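You operate a simulated robot arm through the tools that you are given. There is no shell and no other tool. Be economical: measure what you need, move in short steps, check, and stop when the job is done.

You run a simulated two-armed robot. Do the job below in one go: nothing can be reset, and whatever is moved stays where it is left.

## Task
Move the orange pot to the drying cabinet and start it baking at about 150.
Fine: it is in the clear cabinet; shut both cabinets and the tray, vent open, heater on.

The check looks at the end state, three seconds after you hand in, the way a careful person would. Anything else that was tipped, shoved, dropped, spilled or broken makes it a failure.

## Robot
Two 6-joint arms with two-finger parallel grippers on one trunk, on a base that drives. Base frame: it is fixed to the floor where the robot stands at the start and does not move with it; the origin is under the middle of the robot, x ahead of it, y to its left, z up. Readings come in m, rad, newtons and seconds.
The left shoulder is at the start at [0.08, 0.215, 1.558], the right one opposite. With the tool pointing down near the work surface each hand reaches from about 0.1 to 0.74 m from the robot's upright axis, wherever it stands, measured 20 degrees to its own side. Places, roughly: cabinet switch [0.4, -0.5, 0.9]; clear door [0.5, 0.1, 1]; drying cabinet door [0.3, -1.1, 1.1]; drying tray [0.5, -0.8, 1]; heat dial [0.4, -0.5, 0.9]; heat display [0.5, -0.8, 1.2]; top of the drying tray [0.5, -0.8, 1]; vent slider [0.6, -0.8, 1.3]. Payload 3.43 kg a hand.
Tool frame (each hand has its own): the origin (TCP) lies between the finger pads and is the grasp point; the fingertips stand 0.03 m ahead of it; z points along the fingers, y is the line along which they close. The gripper opens to 0.094 m. The fingers are 0.028 m wide and 0.01 m thick; the gripper's body (0.05 by 0.096 m) begins 0.055 m behind the TCP.
Orientation is that of the tool frame in the base frame, as [roll, pitch, yaw] about the fixed x, y, z axes, in that order (R = Rz(yaw) Ry(pitch) Rx(roll)). With the fingers straight down and closing along the base's y, the tool's x points along the base's -x, its y along +y and its z along -z.

## Interface
- The arms move only by the tool arm_command. It takes "left_series", "right_series" or both (then of equal length, played together; a hand with none holds still); each is a list of rows, each a list of 7 numbers: the shift along the tool's x, y, z in m, then the turn, a rotation vector about the tool's x, y, z in rad, then the closure, from 0 (fully open) to 1 (shut). In form: [[dx, dy, dz, wx, wy, wz, claw], ...]. A call has 1 to 12 rows; each row shifts and turns the commanded pose from where the row before left it, along the tool's axes as they then stand. Rows are played at 5 a second. More than 0.05 m and 0.15 rad between two rows, or a gripper value outside its range, and nothing of the call is played. Where a pose cannot be reached the arm comes as near as it can. A force on the tool above 90 N (or 10 N above the force at the start of the call, whichever is more), or a blocked arm, ends the call early, and 0.2 s more pass. Each finger travels about 0.072 m/s and halts on what it meets, pressing with about 36 N; the grip force reading is that of the motor and also rises with nothing between the fingers. The clock runs only during rows and for 0.2 s after the last one: add rows that do not move to give the fingers time. It gives the time, the measured TCP pose, the force on the tool (base axes), the opening and the grip force at its end, in the units of the frame above (readings bear some noise), with the torque about the TCP (base axes, N m) and any sound that the robot's microphone picked up.
- Cameras (640 x 400 px; columns grow to the right, rows downward): "scene" is now at [0.0969, -0.0307, 1.7102]; the picture's right is [-0.41, -0.91, 0.00], its down [-0.74, 0.33, -0.59] and it looks along [0.54, -0.24, -0.81] (base axes); focal length 270 px, centre (320, 200). "left" rides on the left gripper at [0.076, -0.014, -0.103] in its tool frame; the picture's right is [0.18, 0.98, 0.00], its down [-0.75, 0.14, -0.64] and it looks along [-0.63, 0.12, 0.77] (tool axes); focal length 243 px, centre (320, 200). "right" rides on the right gripper at [0.076, 0.014, -0.103] in its tool frame; the picture's right is [-0.18, 0.98, 0.00], its down [-0.75, -0.14, -0.64] and it looks along [-0.63, -0.12, 0.77] (tool axes); focal length 243 px, centre (320, 200). There is no depth. A picture from a camera that has moved, and an enlarged one, comes with that camera's place and axes in the base frame and with its lens.
- snapshot(camera): a new picture of that camera. It takes no simulated time.
- lift_body(by): slides the trunk up (or, below 0, down) by that many m; the arms and the scene camera ride with it, the base frame stays. It gives what a move gives, with no picture.
- roll_base(legs): drives the robot by 1 to 6 legs, each [ahead, left, turn to the left] in m, m and rad, along the robot's own axes; the way and the turn of a leg run together, so that a leg with both is an arc; at most 1.5 m and 3.142 rad a leg. The arms and the cameras ride along, it lands a little off, and it stops where it bumps. It gives what a move gives.
- head_to(pan, tilt): turns the head with the scene camera to pan (to the left, within 1.501 rad either way) and tilt (down, from -0.506 to 1.204), counted from straight ahead of the robot. It gives what a move gives.
- inspect(camera, box): a new picture of the part [left, top, right, bottom] of that camera's present view, enlarged. It takes no simulated time.
- sign_off(): hands the job in; it is judged then, once.

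Go step by step. Nothing tells you exact positions but the pictures and the camera data: compare them with the known pose of the tool, close in by small moves and look again before you grip or let go. The budget is 120 turns and 108 pictures, counting those below and the enlarged ones. Unless the task says otherwise, let go and move clear before handing in, and close with one line.

The tools are called after ">>>" as a command line: name --argument value ..., lists and objects as JSON in quotes. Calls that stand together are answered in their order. arm_command: Moves the arms, as the interface text tells. Its arguments: {"type":"object","properties":{"left_series":{"type":"array","items":{"type":"array","items":{"type":"number"}}},"right_series":{"type":"array","items":{"type":"array","items":{"type":"number"}}}},"required":[]} The other tools are called the same way: lift_body (by) slides the trunk up or down; roll_base (legs) drives the base; head_to (pan, tilt) turns the head that bears the scene camera; snapshot (camera) takes a picture; inspect (camera, box) takes an enlarged picture of a part of a camera's view; sign_off () hands the job in.

At the start:

```text
time: 0.0
left_position: [0.4612, -0.0279, 0.9994]
left_tool_rot: [3.141, 0.0, 3.14]
left_wrist_force: [-0.4, -0.7, 0.5]
left_ft_torque: [0.0, -0.02, -0.01]
left_grip_width: 0.0938
left_gripper_force: 0.1
right_position: [0.3505, -0.4933, 1.0002]
right_tool_rot: [-3.14, 0.003, -3.142]
right_wrist_force: [0.3, 0.2, -0.4]
right_ft_torque: [0.0, -0.03, 0.01]
right_grip_width: 0.0939
right_gripper_force: 0.1
trunk travel left (down, up): [-0.788, 0.052]
robot x, y, heading: [-0.0002, 0.0004, 0.001]
head pan, tilt: [-0.421, 0.937]
```

scene: 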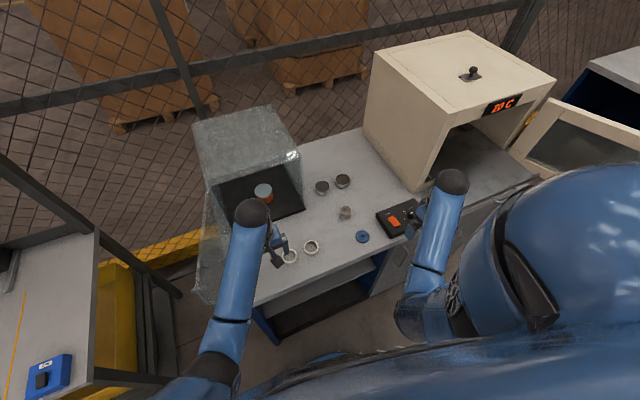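
right: 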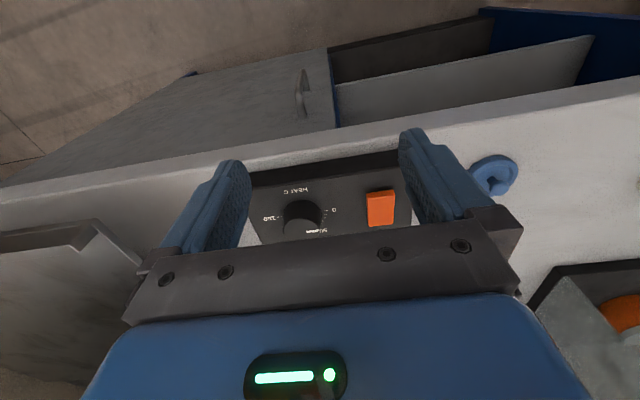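
left: 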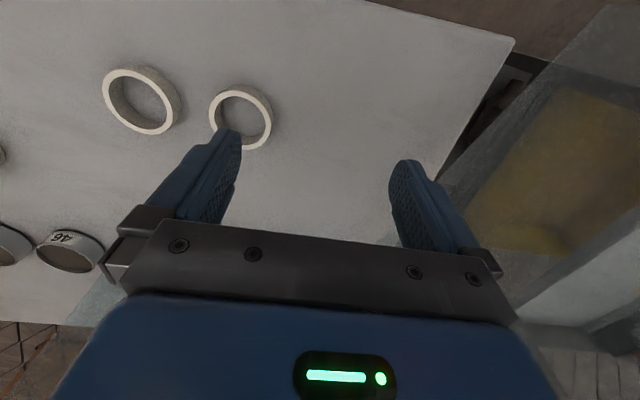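

I see the clear cabinet with an orange pot inside it, the beige drying cabinet with its door open on the right, and a heat panel with a dial and an orange switch. I'll look closer at each.

>>> inspect --camera "scene" --box '[180, 90, 380, 300]'

>>> inspect --camera "scene" --box '[350, 20, 640, 240]'

```text
1.90 times, centred on (280, 195) of scene
camera zoom: at [0.0969, -0.0307, 1.7102], right [-0.41, -0.91, 0.0], down [-0.74, 0.33, -0.59], along [0.54, -0.24, -0.81], focal length 514 px, centre (396, 210)
```

zoom: 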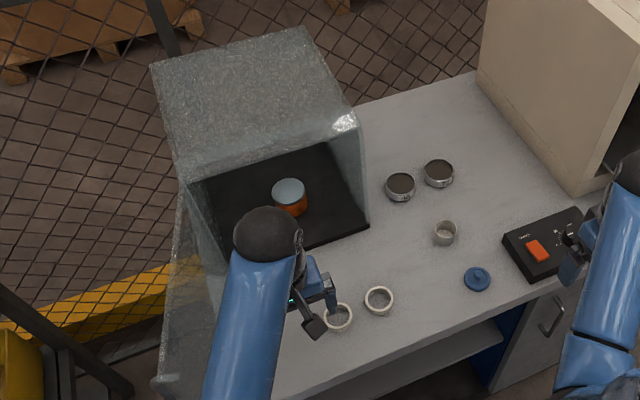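

```text
1.82 times, centred on (495, 130) of scene
camera zoom: at [0.0969, -0.0307, 1.7102], right [-0.41, -0.91, 0.0], down [-0.74, 0.33, -0.59], along [0.54, -0.24, -0.81], focal length 490 px, centre (2, 327)
```

zoom: 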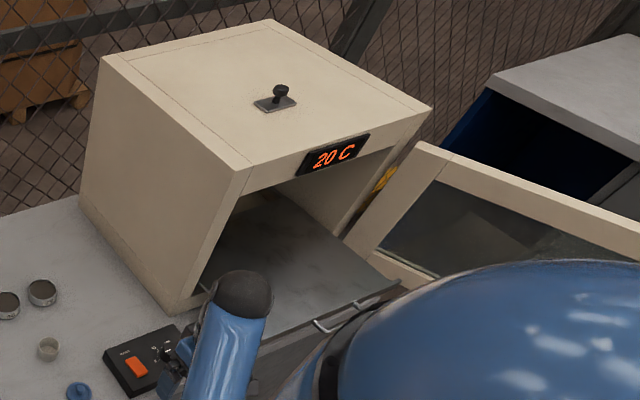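

The pot appears to be near (0.74, -0.09) inside the clear cabinet, whose door hangs open on the left. I'll look around with the head to see the doors and their handles.

>>> head_to --pan 0.1 --tilt 0.8

>>> snapshot --camera "scene"

>>> head_to --pan -1.1 --tilt 0.7

>>> snapshot --camera "scene"

```text
time: 0.9
left_position: [0.4604, -0.0282, 0.9993]
left_tool_rot: [3.141, 0.001, -3.141]
left_wrist_force: [0.1, -1.0, -0.2]
left_ft_torque: [-0.04, 0.02, 0.0]
left_grip_width: 0.0942
left_gripper_force: 0.1
right_position: [0.3509, -0.492, 0.9991]
right_tool_rot: [3.141, 0.003, 3.141]
right_wrist_force: [0.5, 0.5, -1.3]
right_ft_torque: [0.0, -0.01, -0.02]
right_grip_width: 0.094
right_gripper_force: 0.0
trunk travel left (down, up): [-0.788, 0.052]
robot x, y, heading: [0.0025, 0.0021, -0.003]
head pan, tilt: [0.099, 0.799]
```

```text
102 pictures are left
camera scene: at [0.1104, 0.0071, 1.7208], right [0.1, -1.0, 0.0], down [-0.71, -0.07, -0.7], along [0.69, 0.07, -0.72], focal length 270 px, centre (320, 200)
```

scene: 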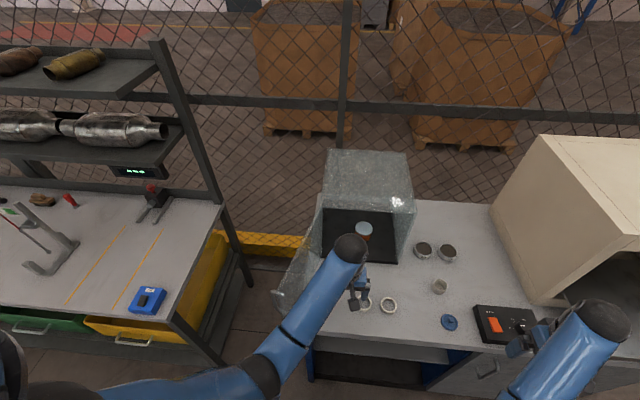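

```text
time: 2.4
left_position: [0.4607, -0.028, 1.0001]
left_tool_rot: [3.14, 0.001, -3.141]
left_wrist_force: [-0.1, 0.1, 0.0]
left_ft_torque: [0.01, -0.01, -0.02]
left_grip_width: 0.094
left_gripper_force: 0.0
right_position: [0.3516, -0.4938, 0.9981]
right_tool_rot: [-3.141, 0.003, 3.142]
right_wrist_force: [0.2, 0.2, -0.2]
right_ft_torque: [-0.01, 0.01, -0.02]
right_grip_width: 0.094
right_gripper_force: 0.2
trunk travel left (down, up): [-0.788, 0.052]
robot x, y, heading: [-0.0027, 0.0018, 0.006]
head pan, tilt: [-1.1, 0.7]
```

```text
101 pictures are left
camera scene: at [0.0686, -0.0764, 1.7291], right [-0.89, -0.45, 0.0], down [-0.29, 0.57, -0.76], along [0.35, -0.68, -0.64], focal length 270 px, centre (320, 200)
```

scene: 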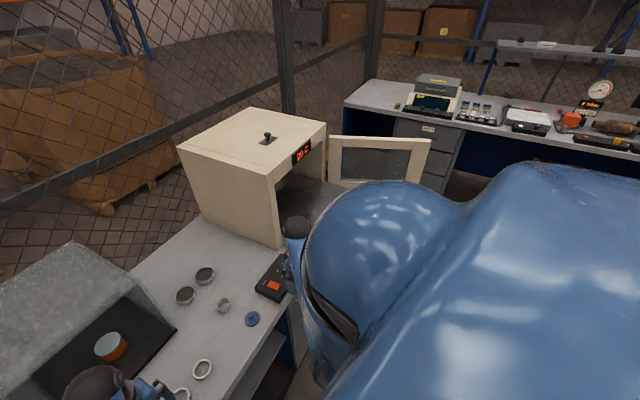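

The clear door is open about 130° with its free end near (0.46, 0.19), and the two rings may lie in its sweep. I'll tip the left hand to an oblique approach and look through its camera.

>>> head_to --pan 0.1 --tilt 1.0

>>> arm_command --left_series '[[0, 0, 0, 0, -0.145, 0, 0], [0, 0, 0, 0, -0.145, 0, 0], [0, 0, 0, 0, -0.145, 0, 0], [0, 0, 0, 0, -0.145, 0, 0], [0, 0, 0, 0, -0.145, 0, 0], [0, 0, 0, 0, -0.145, 0, 0], [0, 0, 0, 0, 0, 0, 0]]'

>>> snapshot --camera "left"

>>> inspect --camera "scene" --box '[220, 60, 480, 260]'

```text
time: 3.8
left_position: [0.4607, -0.028, 0.9985]
left_tool_rot: [-3.141, 0.002, 3.142]
left_wrist_force: [-0.2, -0.5, -0.5]
left_ft_torque: [-0.01, -0.05, 0.03]
left_grip_width: 0.094
left_gripper_force: 0.1
right_position: [0.3514, -0.4928, 0.9993]
right_tool_rot: [-3.14, 0.002, 3.142]
right_wrist_force: [0.0, -0.3, 0.1]
right_ft_torque: [-0.04, 0.04, -0.04]
right_grip_width: 0.094
right_gripper_force: 0.1
trunk travel left (down, up): [-0.788, 0.052]
robot x, y, heading: [-0.0004, -0.0011, -0.007]
head pan, tilt: [0.099, 1.0]
```

```text
time: 5.3
left_position: [0.4603, -0.0293, 0.9997]
left_tool_rot: [3.141, 0.872, 3.141]
left_wrist_force: [0.1, -0.2, 0.5]
left_ft_torque: [0.02, 0.01, -0.01]
left_grip_width: 0.0938
left_gripper_force: 0.0
right_position: [0.3516, -0.4936, 0.9975]
right_tool_rot: [-3.138, 0.003, 3.141]
right_wrist_force: [-0.1, 0.3, 0.3]
right_ft_torque: [0.06, 0.02, 0.0]
right_grip_width: 0.094
right_gripper_force: 0.1
trunk travel left (down, up): [-0.788, 0.052]
robot x, y, heading: [-0.0008, 0.0022, 0.0]
head pan, tilt: [0.099, 1.0]
```

```text
100 pictures are left
camera left: at [0.3331, -0.0416, 1.0063], right [-0.12, 0.98, -0.14], down [-0.01, 0.14, 0.99], along [0.99, 0.12, -0.01], focal length 243 px, centre (320, 200)
```

left: 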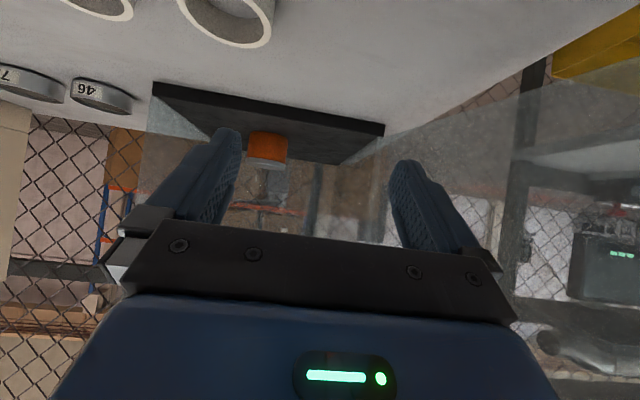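

```text
2.00 times, centred on (350, 160) of scene
camera zoom: at [0.0996, 0.006, 1.7057], right [0.1, -1.0, 0.0], down [-0.84, -0.08, -0.54], along [0.54, 0.05, -0.84], focal length 539 px, centre (260, 280)
```

zoom: 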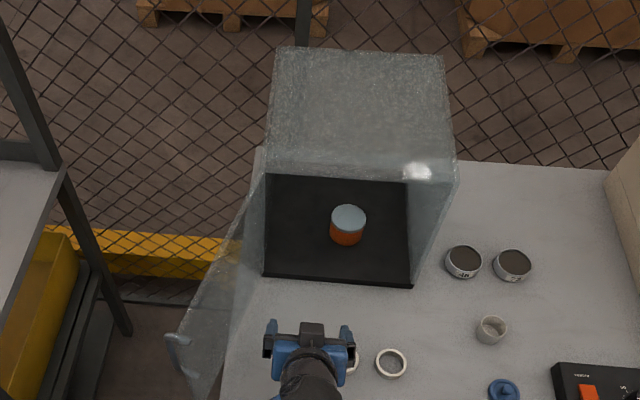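

The pot sits on a dark slab (top about 0.91) near (0.727, -0.092), spanning about z 0.91–0.96. I'll move the left hand to a pre-grasp in line with it.

>>> arm_command --left_series '[[-0.0323, -0.0158, 0.03, 0, 0, 0, 0], [-0.0323, -0.0158, 0.03, 0, 0, 0, 0], [-0.0323, -0.0158, 0.03, 0, 0, 0, 0], [-0.0323, -0.0158, 0.03, 0, 0, 0, 0], [0, 0, 0, 0, 0, 0, 0]]'

>>> snapshot --camera "left"

>>> inspect --camera "scene" --box '[220, 60, 480, 260]'

```text
time: 6.5
left_position: [0.6328, -0.0886, 1.0209]
left_tool_rot: [-3.139, 0.871, 3.142]
left_wrist_force: [-0.7, 0.0, 0.3]
left_ft_torque: [0.02, 0.0, 0.03]
left_grip_width: 0.0943
left_gripper_force: 0.1
right_position: [0.3517, -0.4938, 0.9989]
right_tool_rot: [-3.141, 0.002, 3.141]
right_wrist_force: [-0.8, -0.4, 0.6]
right_ft_torque: [0.01, -0.02, 0.02]
right_grip_width: 0.094
right_gripper_force: 0.1
trunk travel left (down, up): [-0.788, 0.052]
robot x, y, heading: [-0.0003, -0.0025, -0.002]
head pan, tilt: [0.099, 1.0]
```

```text
98 pictures are left
camera left: at [0.5053, -0.1026, 1.0284], right [-0.12, 0.98, -0.14], down [-0.01, 0.14, 0.99], along [0.99, 0.12, -0.01], focal length 243 px, centre (320, 200)
```

left: 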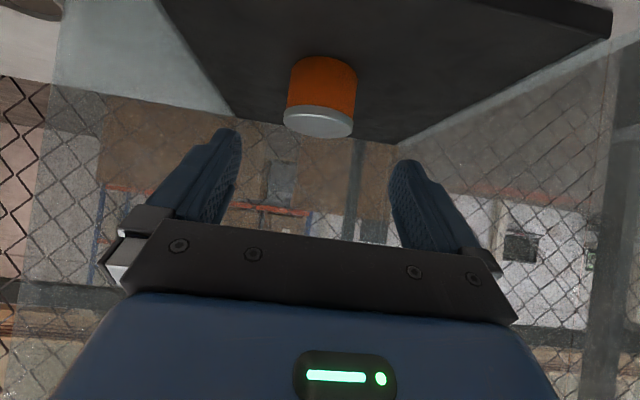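

```text
2.00 times, centred on (350, 160) of scene
camera zoom: at [0.0993, 0.0062, 1.7057], right [0.1, -1.0, 0.0], down [-0.84, -0.08, -0.54], along [0.54, 0.05, -0.84], focal length 539 px, centre (260, 280)
```

zoom: 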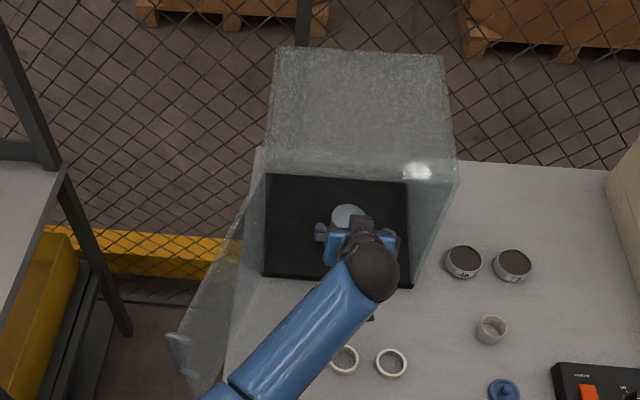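

The hand is lined up with the pot (center about 0.728, -0.088, top about 0.955). I'll advance 0.116 m along the tool axis and check before gripping.

>>> arm_command --left_series '[[0, 0, 0.03, 0, 0, 0, 0], [0, 0, 0.03, 0, 0, 0, 0], [0, 0, 0.03, 0, 0, 0, 0], [0, 0, 0.026, 0, 0, 0, 0], [0, 0, 0, 0, 0, 0, 0]]'

>>> snapshot --camera "left"

>>> inspect --camera "scene" --box '[300, 100, 430, 200]'

```text
time: 7.8
left_position: [0.7176, -0.0908, 0.9501]
left_tool_rot: [-3.139, 0.87, -3.14]
left_wrist_force: [-0.4, 0.7, 0.0]
left_ft_torque: [0.03, -0.01, -0.01]
left_grip_width: 0.0939
left_gripper_force: 0.1
left hand out of reach, approached as far as the arm can: row 4
right_position: [0.35, -0.4942, 0.9985]
right_tool_rot: [-3.14, 0.003, -3.141]
right_wrist_force: [0.9, -0.4, 0.6]
right_ft_torque: [0.01, 0.0, -0.02]
right_grip_width: 0.094
right_gripper_force: 0.0
trunk travel left (down, up): [-0.788, 0.052]
robot x, y, heading: [0.0025, -0.001, 0.001]
head pan, tilt: [0.099, 1.0]
```

```text
96 pictures are left
camera left: at [0.5905, -0.1042, 0.9566], right [-0.12, 0.98, -0.14], down [-0.01, 0.14, 0.99], along [0.99, 0.12, -0.01], focal length 243 px, centre (320, 200)
```

left: 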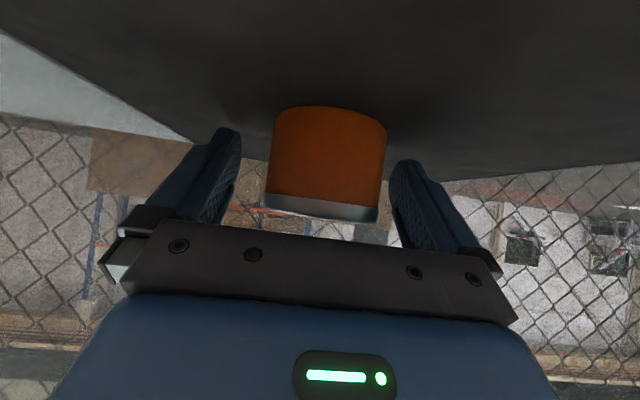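

```text
4.00 times, centred on (365, 150) of scene
camera zoom: at [0.0993, 0.0061, 1.7057], right [0.1, -1.0, 0.0], down [-0.84, -0.08, -0.54], along [0.54, 0.05, -0.84], focal length 1079 px, centre (140, 400)
```

zoom: 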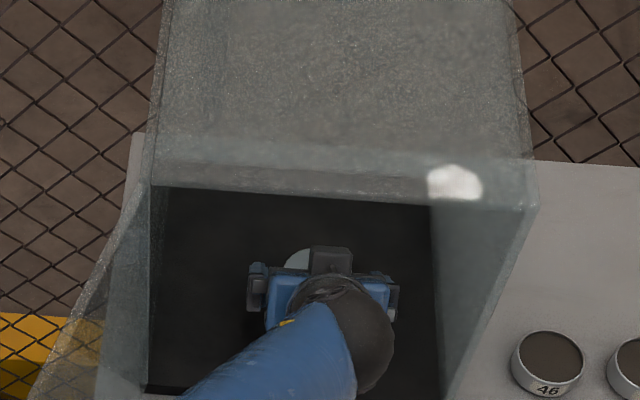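

The pot is between the fingers, its axis about 9 mm ahead of the TCP. I'll center 4 mm and close.

>>> arm_command --left_series '[[0, 0.004, 0, 0, 0, 0, 0], [0, 0, 0, 0, 0, 0, 0.3], [0, 0, 0, 0, 0, 0, 0.6], [0, 0, 0, 0, 0, 0, 0.9], [0, 0, 0, 0, 0, 0, 0.9], [0, 0, 0, 0, 0, 0, 0.9]]'

>>> snapshot --camera "left"

```text
time: 9.2
left_position: [0.7182, -0.086, 0.949]
left_tool_rot: [-3.141, 0.871, 3.141]
left_wrist_force: [0.7, 0.6, 1.9]
left_ft_torque: [-0.06, 0.0, 0.01]
left_grip_width: 0.0639
left_gripper_force: 35.9
right_position: [0.3516, -0.4927, 0.9992]
right_tool_rot: [-3.139, 0.004, -3.141]
right_wrist_force: [-0.1, 0.4, -0.1]
right_ft_torque: [-0.01, 0.03, -0.01]
right_grip_width: 0.0936
right_gripper_force: 0.0
trunk travel left (down, up): [-0.788, 0.052]
robot x, y, heading: [-0.0016, 0.002, 0.002]
head pan, tilt: [0.099, 1.0]
```

```text
94 pictures are left
camera left: at [0.5906, -0.1004, 0.9568], right [-0.12, 0.98, -0.14], down [-0.01, 0.14, 0.99], along [0.99, 0.12, -0.01], focal length 243 px, centre (320, 200)
```

left: 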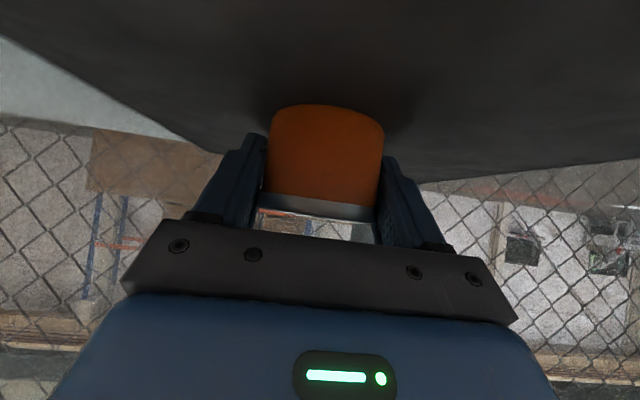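

Gripped at 0.064 m. I'll lift 4 cm, then withdraw the pot straight out of the cabinet.

>>> arm_command --left_series '[[-0.0153, 0, -0.0129, 0, 0, 0, 0.9], [-0.0153, 0, -0.0129, 0, 0, 0, 0.9], [-0.008, 0, -0.0064, 0, 0, 0, 0.9], [0, 0, 0, 0, 0, 0, 0.9]]'

>>> arm_command --left_series '[[0.0257, 0, -0.0306, 0, 0, 0, 0.9], [0.0257, 0, -0.0306, 0, 0, 0, 0.9], [0.0257, 0, -0.0306, 0, 0, 0, 0.9], [0.0257, 0, -0.0306, 0, 0, 0, 0.9], [0.0257, 0, -0.0306, 0, 0, 0, 0.9], [0, 0, 0, 0, 0, 0, 0.9]]'

>>> snapshot --camera "scene"

>>> snapshot --camera "left"

```text
time: 10.2
left_position: [0.7174, -0.0904, 0.9982]
left_tool_rot: [3.141, 0.868, -3.141]
left_wrist_force: [-0.2, -0.2, 0.4]
left_ft_torque: [0.01, -0.02, 0.0]
left_grip_width: 0.0095
left_gripper_force: 0.1
right_position: [0.3501, -0.4922, 1.0004]
right_tool_rot: [-3.14, 0.0, 3.142]
right_wrist_force: [0.2, 0.5, -0.1]
right_ft_torque: [-0.03, -0.01, 0.01]
right_grip_width: 0.0942
right_gripper_force: 0.0
trunk travel left (down, up): [-0.788, 0.052]
robot x, y, heading: [-0.002, -0.0015, 0.001]
head pan, tilt: [0.099, 1.0]
```

```text
time: 11.6
left_position: [0.5187, -0.0891, 1.0021]
left_tool_rot: [3.141, 0.869, -3.141]
left_wrist_force: [0.2, 0.3, 0.2]
left_ft_torque: [0.01, -0.01, -0.02]
left_grip_width: 0.0092
left_gripper_force: 0.1
right_position: [0.3514, -0.4936, 0.9991]
right_tool_rot: [-3.138, 0.0, 3.141]
right_wrist_force: [0.5, -0.1, -0.4]
right_ft_torque: [0.02, 0.0, 0.01]
right_grip_width: 0.0938
right_gripper_force: 0.1
trunk travel left (down, up): [-0.788, 0.052]
robot x, y, heading: [0.0024, 0.0014, -0.004]
head pan, tilt: [0.099, 1.0]
```

```text
93 pictures are left
camera scene: at [0.0998, 0.006, 1.7057], right [0.1, -1.0, 0.0], down [-0.84, -0.08, -0.54], along [0.54, 0.05, -0.84], focal length 270 px, centre (320, 200)
```

scene: 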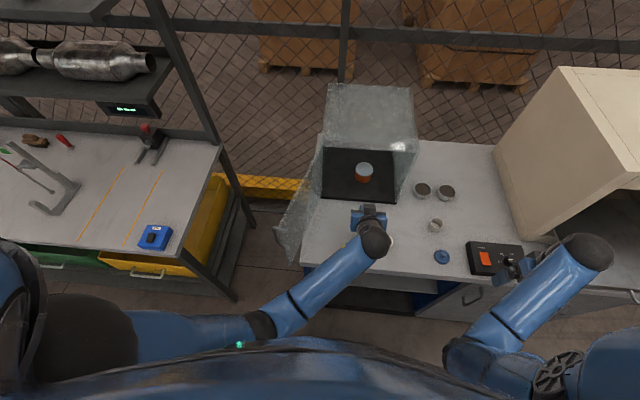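

```text
92 pictures are left
camera left: at [0.3914, -0.1025, 1.0096], right [-0.12, 0.98, -0.14], down [0.0, 0.14, 0.99], along [0.99, 0.12, -0.01], focal length 243 px, centre (320, 200)
```

left: 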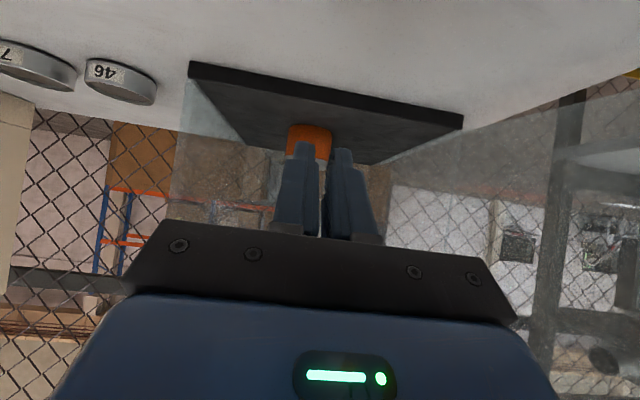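

The pot slipped out of the grip and appears still in place. I'll check its state closely before trying a deeper grip.

>>> inspect --camera "left" --box '[230, 80, 390, 180]'

>>> inspect --camera "scene" --box '[310, 130, 420, 215]'

```text
4.00 times, centred on (310, 130) of left
camera zoom: at [0.3914, -0.1025, 1.0096], right [-0.12, 0.98, -0.14], down [0.0, 0.14, 0.99], along [0.99, 0.12, -0.01], focal length 970 px, centre (360, 480)
```

zoom: 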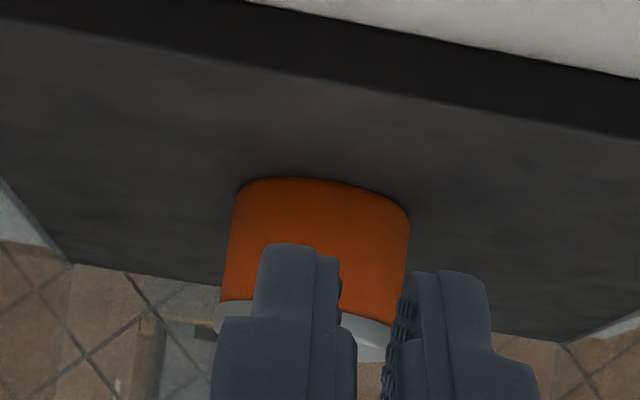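

```text
4.71 times, centred on (365, 172) of scene
camera zoom: at [0.0998, 0.006, 1.7057], right [0.1, -1.0, 0.0], down [-0.84, -0.08, -0.54], along [0.54, 0.05, -0.84], focal length 1269 px, centre (108, 329)
```

zoom: 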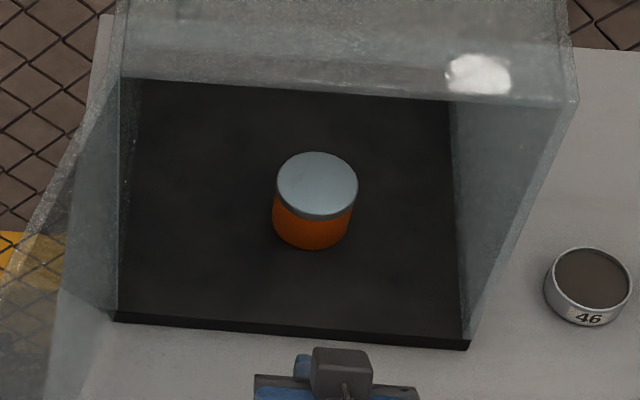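

The pot is upright and unmoved; its light lid seems slightly wider than the body, so my grip caught mostly the lid. I'll flatten the approach and grip the body lower.

>>> arm_command --left_series '[[0, 0, 0, 0, -0.15, 0, 0], [0, 0, 0, 0, -0.15, 0, 0], [-0.0073, 0, 0.043, 0, 0, 0, 0], [-0.0073, 0, 0.043, 0, 0, 0, 0], [0, 0, 0, 0, 0, 0, 0]]'

>>> snapshot --camera "left"

>>> inspect --camera "left" --box '[240, 20, 400, 120]'

```text
time: 12.8
left_position: [0.6001, -0.0854, 0.9827]
left_tool_rot: [-3.139, 1.171, -3.14]
left_wrist_force: [0.3, -0.3, 1.1]
left_ft_torque: [0.01, 0.0, -0.01]
left_grip_width: 0.094
left_gripper_force: 0.1
right_position: [0.3496, -0.4927, 0.9984]
right_tool_rot: [-3.14, 0.003, 3.141]
right_wrist_force: [-0.2, 0.4, -0.2]
right_ft_torque: [0.01, 0.02, 0.02]
right_grip_width: 0.0939
right_gripper_force: 0.1
trunk travel left (down, up): [-0.788, 0.052]
robot x, y, heading: [-0.0004, 0.0045, 0.001]
head pan, tilt: [0.099, 1.0]
```

```text
89 pictures are left
camera left: at [0.4764, -0.0988, 0.9519], right [-0.07, 0.98, -0.17], down [-0.3, 0.14, 0.94], along [0.95, 0.12, 0.28], focal length 243 px, centre (320, 200)
```

left: 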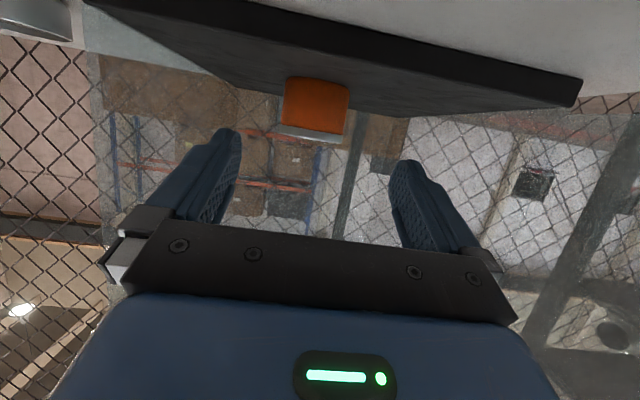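

```text
4.00 times, centred on (320, 70) of left
camera zoom: at [0.4764, -0.0988, 0.9519], right [-0.07, 0.98, -0.17], down [-0.3, 0.14, 0.94], along [0.95, 0.12, 0.28], focal length 970 px, centre (320, 720)
```

zoom: 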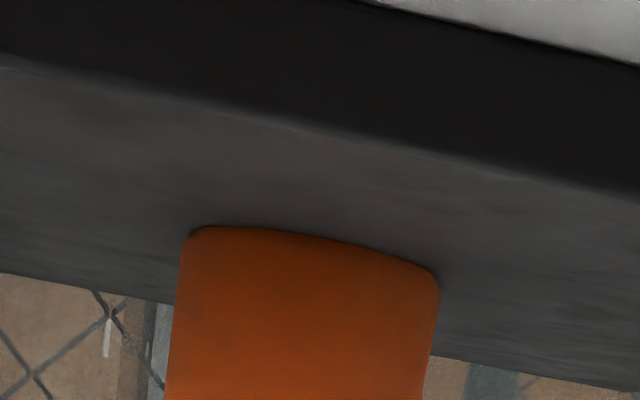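

Body spans about z 0.915–0.951 and the lid above to 0.964. I'll advance to put the fingers on the body only.

>>> arm_command --left_series '[[-0.0009, -0.001, 0.038, 0, 0, 0, 0], [-0.0009, -0.001, 0.038, 0, 0, 0, 0], [-0.0008, -0.001, 0.038, 0, 0, 0, 0], [0, 0, 0, 0, 0, 0, 0]]'

>>> snapshot --camera "left"

```text
time: 13.8
left_position: [0.7039, -0.0918, 0.9536]
left_tool_rot: [-3.12, 1.183, -3.123]
left_wrist_force: [4.0, -2.3, 35.4]
left_ft_torque: [-0.46, 4.88, 0.39]
left_grip_width: 0.0939
left_gripper_force: 0.0
left hand out of reach, approached as far as the arm can: row 3
right_position: [0.3481, -0.4929, 1.0005]
right_tool_rot: [-3.14, 0.003, -3.14]
right_wrist_force: [0.2, 0.5, -0.1]
right_ft_torque: [0.02, -0.01, 0.0]
right_grip_width: 0.0939
right_gripper_force: 0.1
trunk travel left (down, up): [-0.788, 0.052]
robot x, y, heading: [-0.0005, 0.001, 0.0]
head pan, tilt: [0.099, 1.0]
```

```text
87 pictures are left
camera left: at [0.5805, -0.1061, 0.9215], right [-0.07, 0.98, -0.18], down [-0.31, 0.15, 0.94], along [0.95, 0.12, 0.29], focal length 243 px, centre (320, 200)
```

left: 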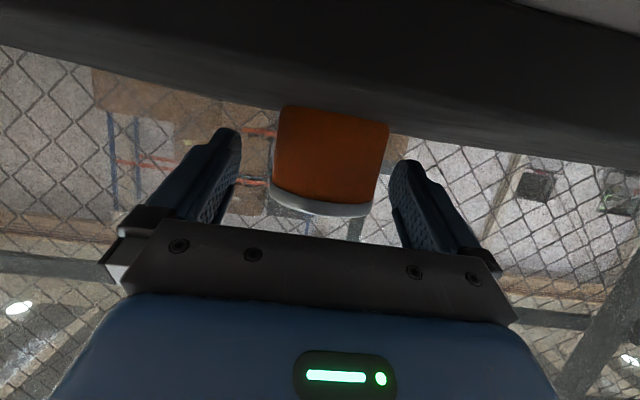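

The underside of the hand (camera housing) touched the table, so this angle is too flat. I'll back up, steepen to about 32° below horizontal and retry.

>>> arm_command --left_series '[[-0.0276, 0, -0.0117, 0, 0, 0, 0], [0.0195, 0, -0.046, 0, 0, 0, 0], [0, 0, 0, 0, 0.08, 0, 0], [0, 0, 0, 0, 0.077, 0, 0], [0, 0, 0, 0, 0, 0, 0]]'

>>> snapshot --camera "left"

```text
time: 14.9
left_position: [0.6827, -0.1122, 0.9435]
left_tool_rot: [-3.141, 1.02, -3.139]
left_wrist_force: [-7.4, 13.7, 35.4]
left_ft_torque: [0.77, -0.39, 0.83]
left_grip_width: 0.0924
left_gripper_force: 0.1
left hand out of reach, approached as far as the arm can: row 1, 2, 3, 4
right_position: [0.3456, -0.4909, 1.0023]
right_tool_rot: [-3.139, 0.008, 3.141]
right_wrist_force: [0.3, -0.4, 0.4]
right_ft_torque: [-0.03, 0.01, 0.01]
right_grip_width: 0.094
right_gripper_force: 0.1
trunk travel left (down, up): [-0.788, 0.052]
robot x, y, heading: [-0.0008, 0.0001, -0.001]
head pan, tilt: [0.099, 1.0]
```

```text
86 pictures are left
camera left: at [0.5546, -0.1265, 0.9316], right [-0.1, 0.98, -0.16], down [-0.15, 0.14, 0.98], along [0.98, 0.12, 0.14], focal length 243 px, centre (320, 200)
```

left: 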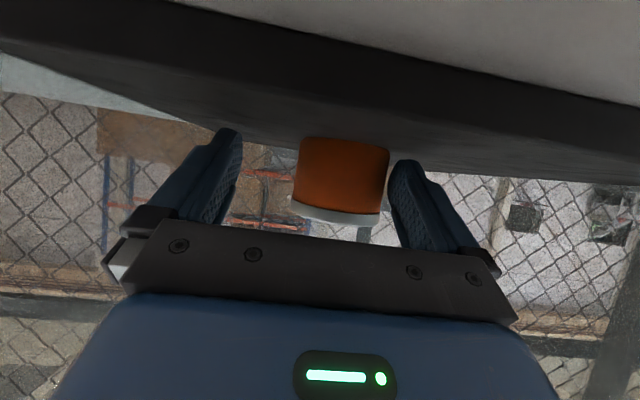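

The hand drifted off course sideways and is pressing on something. I'll look at the scene before moving.

>>> snapshot --camera "scene"

>>> inspect --camera "scene" --box '[310, 130, 420, 215]'

```text
85 pictures are left
camera scene: at [0.09, 0.0106, 1.7064], right [0.1, -0.99, 0.0], down [-0.83, -0.09, -0.54], along [0.54, 0.05, -0.84], focal length 270 px, centre (320, 200)
```

scene: 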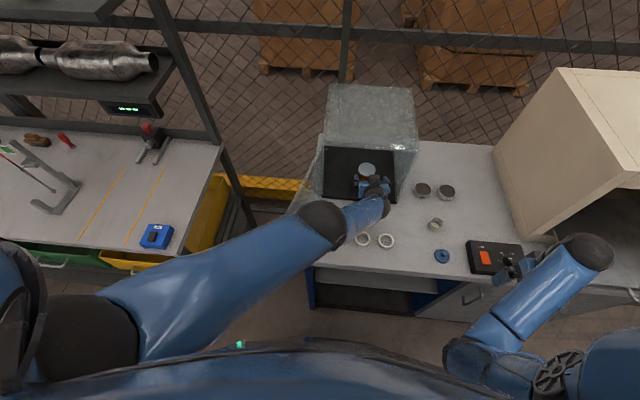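

```text
4.71 times, centred on (365, 172) of scene
camera zoom: at [0.09, 0.0106, 1.7064], right [0.1, -0.99, 0.0], down [-0.83, -0.09, -0.54], along [0.54, 0.05, -0.84], focal length 1269 px, centre (108, 329)
```

zoom: 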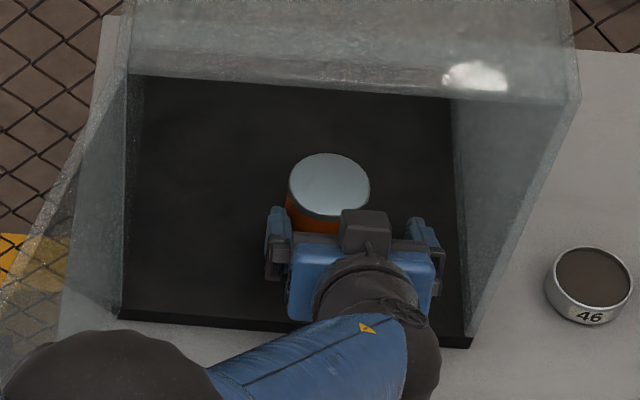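

The arm changed its elbow configuration, but the pot has barely moved. I'll ease the hand up a little and see whether it follows.

>>> arm_command --left_series '[[-0.0128, 0, -0.0078, 0, 0, 0, 0], [-0.0128, 0, -0.0078, 0, 0, 0, 0], [0, 0, 0, 0, 0, 0, 0]]'

>>> snapshot --camera "scene"

```text
time: 15.8
left_position: [0.6953, -0.1231, 0.9576]
left_tool_rot: [3.141, 1.014, -3.14]
left_wrist_force: [0.6, 0.2, 0.2]
left_ft_torque: [-0.02, 0.01, 0.0]
left_grip_width: 0.0939
left_gripper_force: 0.1
left hand out of reach, approached as far as the arm can: row 1, 2
right_position: [0.3497, -0.492, 1.0008]
right_tool_rot: [-3.139, 0.005, -3.141]
right_wrist_force: [0.4, 0.1, -0.5]
right_ft_torque: [0.0, 0.03, 0.02]
right_grip_width: 0.0941
right_gripper_force: 0.0
trunk travel left (down, up): [-0.788, 0.052]
robot x, y, heading: [-0.0004, -0.004, -0.001]
head pan, tilt: [0.099, 1.0]
```

```text
83 pictures are left
camera scene: at [0.0967, 0.0076, 1.7058], right [0.1, -1.0, 0.0], down [-0.84, -0.08, -0.54], along [0.54, 0.05, -0.84], focal length 270 px, centre (320, 200)
```

scene: 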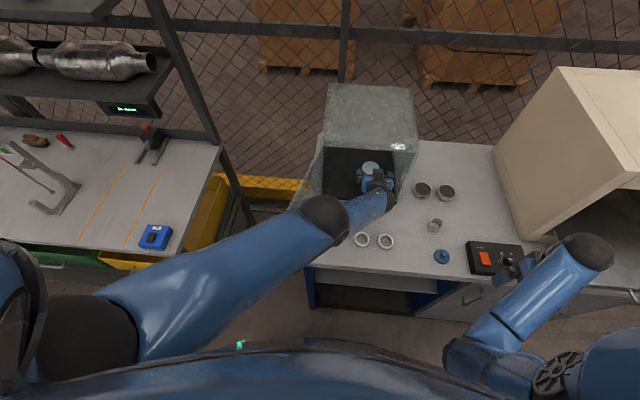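

The hand is free again; the pot slid slightly to about y = -0.115 and stands upright. I'll withdraw the left hand, lift the right hand clear, then reposition the base for better reach.

>>> arm_command --left_series '[[0.0174, 0, -0.0284, 0, 0, 0, 0], [0.0174, 0, -0.0284, 0, 0, 0, 0], [0.0174, 0, -0.0284, 0, 0, 0, 0], [0.01, 0, -0.04, 0, 0, 0, 0], [0.01, 0, -0.04, 0, 0, 0, 0], [0, 0, 0, 0, 0, 0, 0]]' --right_series '[[0.02, 0, -0.03, 0, 0, 0, 0], [0.02, 0, -0.03, 0, 0, 0, 0], [0.02, 0, -0.03, 0, 0, 0, 0], [0.02, 0, -0.03, 0, 0, 0, 0], [0.02, 0, -0.03, 0, 0, 0, 0], [0, 0, 0, 0, 0, 0, 0]]'

>>> snapshot --camera "scene"

>>> snapshot --camera "left"

```text
time: 16.6
left_position: [0.654, -0.1435, 0.9419]
left_tool_rot: [3.138, 1.051, -3.11]
left_wrist_force: [8.1, 17.2, 3.3]
left_ft_torque: [-0.83, 0.41, -0.08]
left_grip_width: 0.0858
left_gripper_force: 0.0
left hand out of reach, approached as far as the arm can: row 1, 2, 3, 4
right_position: [0.3084, -0.4979, 0.9957]
right_tool_rot: [-3.135, 0.004, -3.134]
right_wrist_force: [-0.2, -1.1, 0.9]
right_ft_torque: [0.02, -0.02, -0.02]
right_grip_width: 0.0938
right_gripper_force: 0.1
right hand out of reach, approached as far as the arm can: row 1, 2, 3, 4
trunk travel left (down, up): [-0.788, 0.052]
robot x, y, heading: [0.004, -0.0015, 0.014]
head pan, tilt: [0.099, 1.0]
stopped in row 4 (left hand): the force on the tool passed its limit at 111 N (the readings are from after the stop); the commanded pose is now the measured one
```

```text
82 pictures are left
camera scene: at [0.0995, 0.0125, 1.7053], right [0.11, -0.99, 0.0], down [-0.84, -0.09, -0.54], along [0.54, 0.06, -0.84], focal length 270 px, centre (320, 200)
```

scene: 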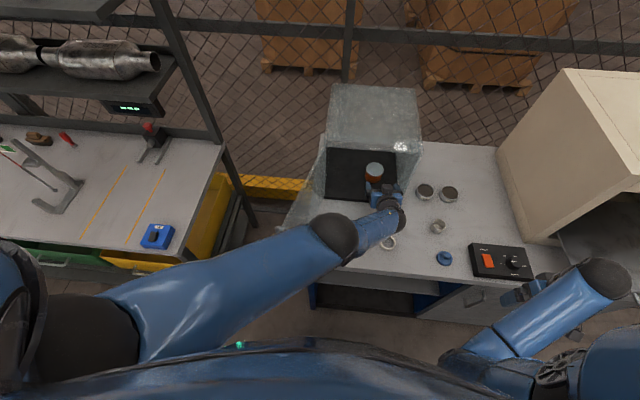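

```text
81 pictures are left
camera left: at [0.5292, -0.161, 0.9273], right [-0.12, 0.98, -0.16], down [-0.19, 0.13, 0.97], along [0.97, 0.15, 0.17], focal length 243 px, centre (320, 200)
```

left: 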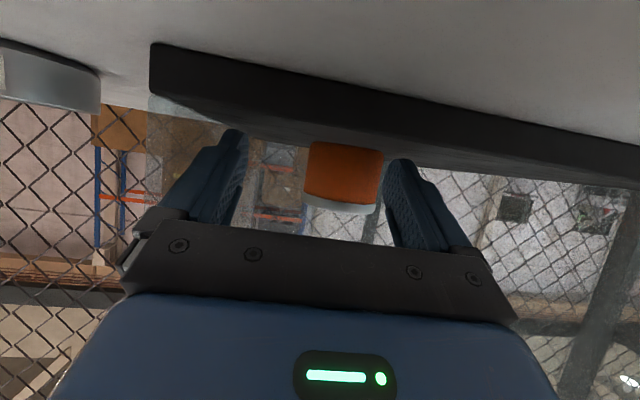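

Both arms flagged reach limits and the left hand nudged against the pot. I'll relieve it with a single small +y move and watch how the arm responds.

>>> arm_command --left_series '[[0, 0.015, 0, 0, 0, 0, 0], [0, 0, 0, 0, 0, 0, 0]]'

>>> arm_command --left_series '[[0.0105, 0, -0.017, 0, 0, 0, 0], [0, 0, 0, 0, 0, 0, 0]]'

>>> snapshot --camera "scene"

```text
time: 17.2
left_position: [0.6565, -0.1419, 0.9434]
left_tool_rot: [3.139, 1.057, -3.126]
left_wrist_force: [-9.4, 5.3, 21.6]
left_ft_torque: [-0.84, -0.17, -0.63]
left_grip_width: 0.0907
left_gripper_force: 0.1
left hand out of reach, approached as far as the arm can: row 1
right_position: [0.303, -0.5019, 0.9973]
right_tool_rot: [-3.137, 0.007, -3.137]
right_wrist_force: [0.6, -0.1, 0.6]
right_ft_torque: [-0.02, 0.02, -0.02]
right_grip_width: 0.0938
right_gripper_force: 0.1
trunk travel left (down, up): [-0.788, 0.052]
robot x, y, heading: [0.0026, -0.0012, 0.004]
head pan, tilt: [0.099, 1.0]
```

```text
time: 17.8
left_position: [0.6537, -0.1422, 0.9419]
left_tool_rot: [-3.141, 1.072, -3.111]
left_wrist_force: [37.2, 24.6, 46.1]
left_ft_torque: [1.59, -1.81, -1.86]
left_grip_width: 0.0901
left_gripper_force: 0.1
left hand out of reach, approached as far as the arm can: row 1
right_position: [0.3092, -0.4975, 0.9985]
right_tool_rot: [-3.132, 0.004, -3.133]
right_wrist_force: [-0.3, -0.1, -0.2]
right_ft_torque: [0.01, 0.0, 0.02]
right_grip_width: 0.0937
right_gripper_force: 0.0
trunk travel left (down, up): [-0.788, 0.052]
robot x, y, heading: [0.003, 0.0027, 0.009]
head pan, tilt: [0.099, 1.0]
```

```text
80 pictures are left
camera scene: at [0.1014, 0.0152, 1.7061], right [0.11, -0.99, 0.0], down [-0.84, -0.09, -0.54], along [0.54, 0.06, -0.84], focal length 270 px, centre (320, 200)
```

scene: 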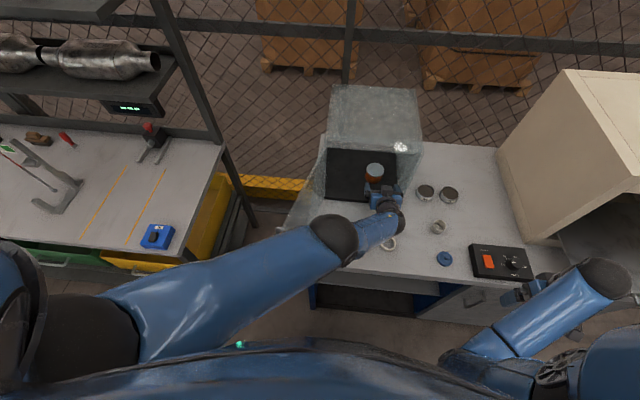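

The arm is jammed in an awkward configuration low over the slab. I'll extract it rigidly: trunk up 5 cm, then drive the base straight back.

>>> lift_body --by 0.05

>>> snapshot --camera "left"

>>> snapshot --camera "scene"

```text
time: 18.7
left_position: [0.642, -0.1443, 0.9812]
left_tool_rot: [3.138, 1.049, -3.126]
left_wrist_force: [-8.1, 13.1, -0.4]
left_ft_torque: [-0.35, -0.28, -0.81]
left_grip_width: 0.086
left_gripper_force: 0.2
right_position: [0.3059, -0.4988, 1.0477]
right_tool_rot: [-3.135, 0.002, -3.135]
right_wrist_force: [-0.7, 0.2, -0.5]
right_ft_torque: [0.01, -0.01, -0.03]
right_grip_width: 0.094
right_gripper_force: 0.1
trunk travel left (down, up): [-0.838, 0.002]
robot x, y, heading: [-0.0014, 0.0011, 0.004]
head pan, tilt: [0.099, 1.0]
```

```text
79 pictures are left
camera left: at [0.5159, -0.1598, 0.9645], right [-0.11, 0.98, -0.16], down [-0.18, 0.14, 0.97], along [0.98, 0.14, 0.17], focal length 243 px, centre (320, 200)
```

left: 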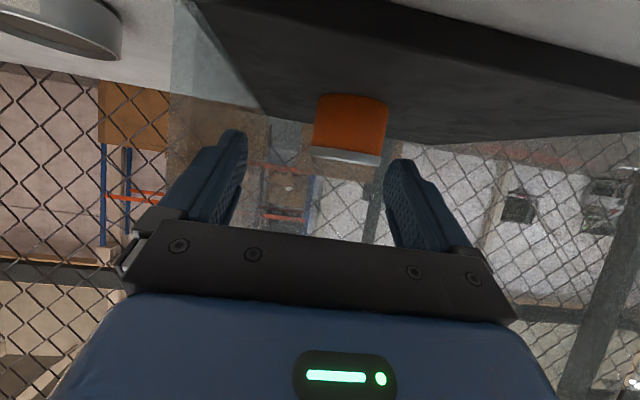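

```text
78 pictures are left
camera scene: at [0.0992, 0.0126, 1.7558], right [0.11, -0.99, 0.0], down [-0.84, -0.09, -0.54], along [0.54, 0.05, -0.84], focal length 270 px, centre (320, 200)
```

scene: 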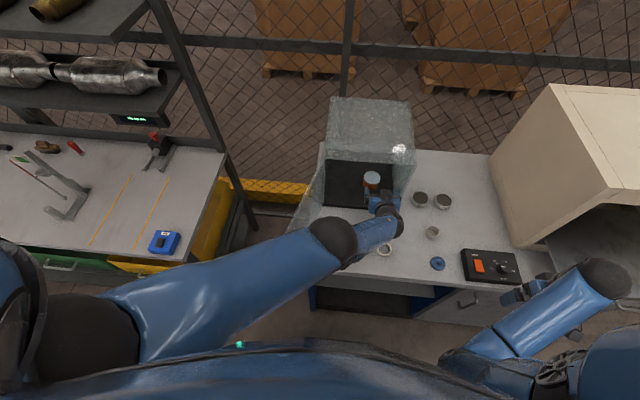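

A finger appears to be rubbing the cabinet's right wall. I'll now drive the base straight back to take the hand out of the cabinet.

>>> roll_base --legs '[[-0.22, 0.01, 0]]'

>>> snapshot --camera "scene"

```text
time: 20.4
left_position: [0.4317, -0.1416, 0.9783]
left_tool_rot: [3.133, 1.047, -3.135]
left_wrist_force: [0.3, 0.6, 0.2]
left_ft_torque: [0.01, 0.0, -0.01]
left_grip_width: 0.094
left_gripper_force: 0.1
right_position: [0.0923, -0.4944, 1.0433]
right_tool_rot: [-3.138, -0.002, -3.14]
right_wrist_force: [-0.1, 1.4, 0.0]
right_ft_torque: [0.01, 0.02, 0.03]
right_grip_width: 0.094
right_gripper_force: 0.0
trunk travel left (down, up): [-0.838, 0.002]
robot x, y, heading: [-0.2159, 0.0131, 0.006]
head pan, tilt: [0.099, 1.0]
```

```text
77 pictures are left
camera scene: at [-0.1089, 0.0163, 1.7552], right [0.1, -0.99, 0.0], down [-0.84, -0.09, -0.54], along [0.53, 0.05, -0.84], focal length 270 px, centre (320, 200)
```

scene: 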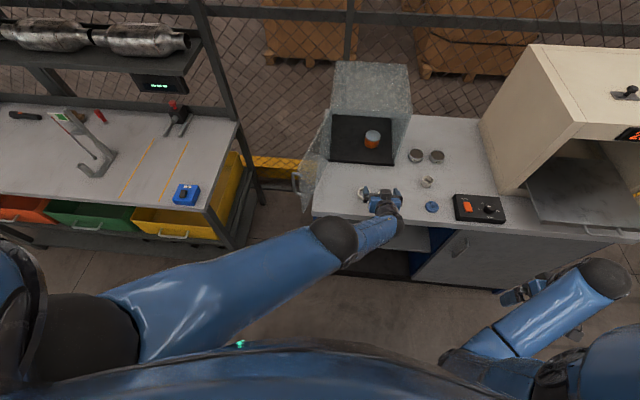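

The hand is out of the cabinet and free. I'll test the arm's freedom here by bringing the tool back to pointing down, raising slightly, and look at the table.

>>> arm_command --left_series '[[0, 0, -0.03, 0, 0.15, 0, 0], [0, 0, -0.03, 0, 0.15, 0, 0], [0, 0, -0.02, 0, 0.15, 0, 0], [0, 0, 0, 0, 0.15, 0, 0], [0, 0, 0, 0, 0, 0, 0]]'

>>> snapshot --camera "scene"

>>> inspect --camera "scene" --box '[280, 50, 460, 230]'

```text
time: 21.6
left_position: [0.3973, -0.1766, 0.9941]
left_tool_rot: [3.137, 0.448, -3.128]
left_wrist_force: [0.6, -0.3, -0.8]
left_ft_torque: [-0.01, -0.02, -0.01]
left_grip_width: 0.0942
left_gripper_force: 0.1
left hand out of reach, approached as far as the arm can: row 1, 2, 3, 4
right_position: [0.0884, -0.4947, 1.0443]
right_tool_rot: [-3.137, 0.005, -3.139]
right_wrist_force: [-0.1, -0.2, -0.1]
right_ft_torque: [0.01, 0.01, 0.02]
right_grip_width: 0.0939
right_gripper_force: 0.1
trunk travel left (down, up): [-0.838, 0.002]
robot x, y, heading: [-0.2139, 0.0098, 0.0]
head pan, tilt: [0.099, 1.0]
```

```text
76 pictures are left
camera scene: at [-0.1158, 0.0161, 1.7557], right [0.1, -0.99, 0.0], down [-0.84, -0.09, -0.54], along [0.54, 0.06, -0.84], focal length 270 px, centre (320, 200)
```

scene: 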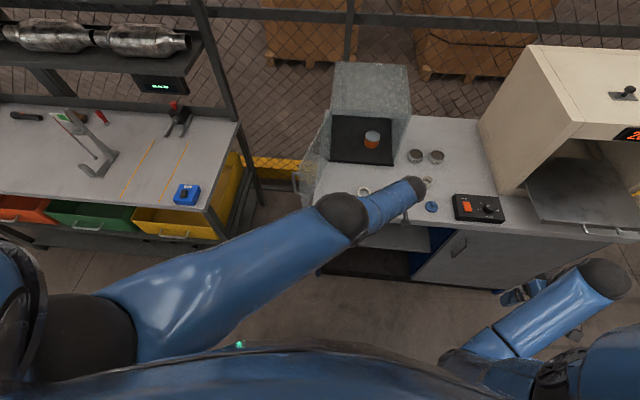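

```text
2.22 times, centred on (370, 140) of scene
camera zoom: at [-0.1158, 0.0161, 1.7557], right [0.1, -0.99, 0.0], down [-0.84, -0.09, -0.54], along [0.54, 0.06, -0.84], focal length 599 px, centre (209, 333)
```

zoom: 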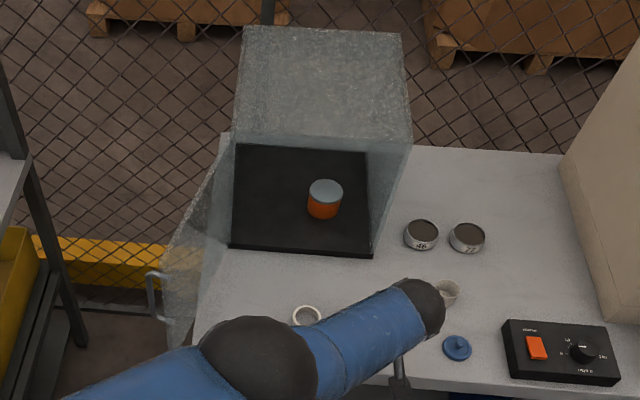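

The pot is upright in the cabinet and nothing else seems disturbed, but the left elbow has flipped to an elbow-forward pose. I'll test leftward moves to unwind it.

>>> arm_command --left_series '[[0, 0.03, 0, 0, 0, 0, 0], [0, 0.03, 0, 0, 0, 0, 0], [0, 0.03, 0, 0, 0, 0, 0], [0, 0.03, 0, 0, 0, 0, 0], [0, 0.03, 0, 0, 0, 0, 0], [0, 0, 0, 0, 0, 0, 0]]'

>>> snapshot --camera "scene"

```text
time: 23.0
left_position: [0.4505, -0.0633, 0.9568]
left_tool_rot: [3.136, 0.45, -3.128]
left_wrist_force: [0.3, -0.2, 0.6]
left_ft_torque: [0.01, 0.01, -0.02]
left_grip_width: 0.094
left_gripper_force: 0.0
left hand out of reach, approached as far as the arm can: row 1, 2, 3, 4, 5
right_position: [0.0873, -0.4942, 1.0466]
right_tool_rot: [-3.138, 0.004, -3.14]
right_wrist_force: [0.3, -0.2, 0.4]
right_ft_torque: [0.03, 0.0, -0.01]
right_grip_width: 0.0941
right_gripper_force: 0.2
trunk travel left (down, up): [-0.838, 0.002]
robot x, y, heading: [-0.2215, 0.0117, 0.005]
head pan, tilt: [0.099, 1.0]
```

```text
74 pictures are left
camera scene: at [-0.1157, 0.0164, 1.7557], right [0.1, -0.99, 0.0], down [-0.84, -0.09, -0.54], along [0.54, 0.05, -0.84], focal length 270 px, centre (320, 200)
```

scene: 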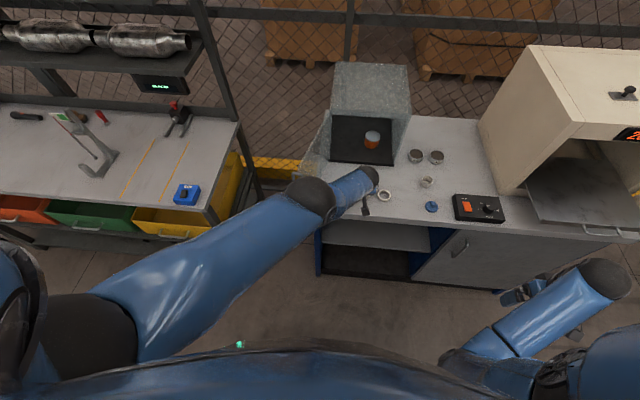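

The hand moves only on an arc around the shoulder, as if the elbow is at a stop. I'll drive back for free space, then extend the arm outwards to let it unflip.

>>> roll_base --legs '[[-0.2, 0, 0]]'

>>> arm_command --left_series '[[-0.04, 0, -0.014, 0, 0, 0, 0], [-0.04, 0, -0.014, 0, 0, 0, 0], [-0.04, 0, -0.014, 0, 0, 0, 0], [-0.04, 0, -0.014, 0, 0, 0, 0], [0, 0, 0, 0, 0, 0, 0]]'

>>> snapshot --camera "scene"

```text
time: 24.6
left_position: [0.2553, -0.0594, 0.9549]
left_tool_rot: [3.136, 0.446, -3.12]
left_wrist_force: [-2.0, 0.1, -0.6]
left_ft_torque: [-0.02, 0.02, -0.04]
left_grip_width: 0.0938
left_gripper_force: 0.1
right_position: [-0.1031, -0.4939, 1.0444]
right_tool_rot: [-3.138, 0.0, -3.133]
right_wrist_force: [1.2, -0.6, -0.6]
right_ft_torque: [0.01, 0.03, 0.03]
right_grip_width: 0.0939
right_gripper_force: 0.1
trunk travel left (down, up): [-0.838, 0.002]
robot x, y, heading: [-0.4172, 0.0082, 0.008]
head pan, tilt: [0.099, 1.0]
```

```text
time: 25.8
left_position: [0.3359, -0.0481, 1.0926]
left_tool_rot: [3.137, 0.45, -3.122]
left_wrist_force: [-0.3, 0.0, 0.4]
left_ft_torque: [0.01, -0.01, -0.01]
left_grip_width: 0.0941
left_gripper_force: 0.1
left hand out of reach, approached as far as the arm can: row 1, 2, 3, 4
right_position: [-0.107, -0.493, 1.0445]
right_tool_rot: [-3.14, 0.003, -3.133]
right_wrist_force: [-0.5, 0.3, 0.0]
right_ft_torque: [-0.01, -0.01, 0.01]
right_grip_width: 0.094
right_gripper_force: 0.1
trunk travel left (down, up): [-0.838, 0.002]
robot x, y, heading: [-0.412, 0.0079, 0.008]
head pan, tilt: [0.099, 1.0]
```

```text
73 pictures are left
camera scene: at [-0.3136, 0.0163, 1.7557], right [0.11, -0.99, 0.0], down [-0.84, -0.09, -0.54], along [0.54, 0.06, -0.84], focal length 270 px, centre (320, 200)
```

scene: 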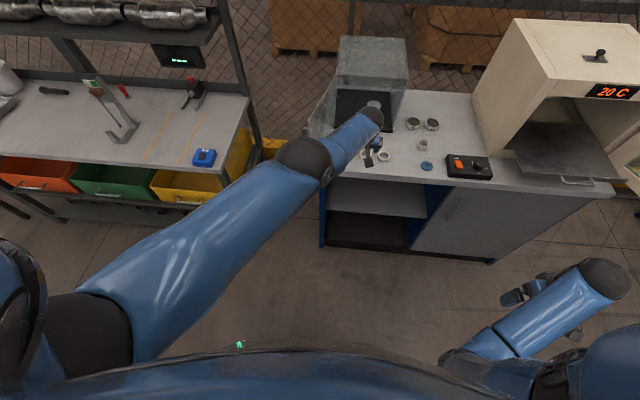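

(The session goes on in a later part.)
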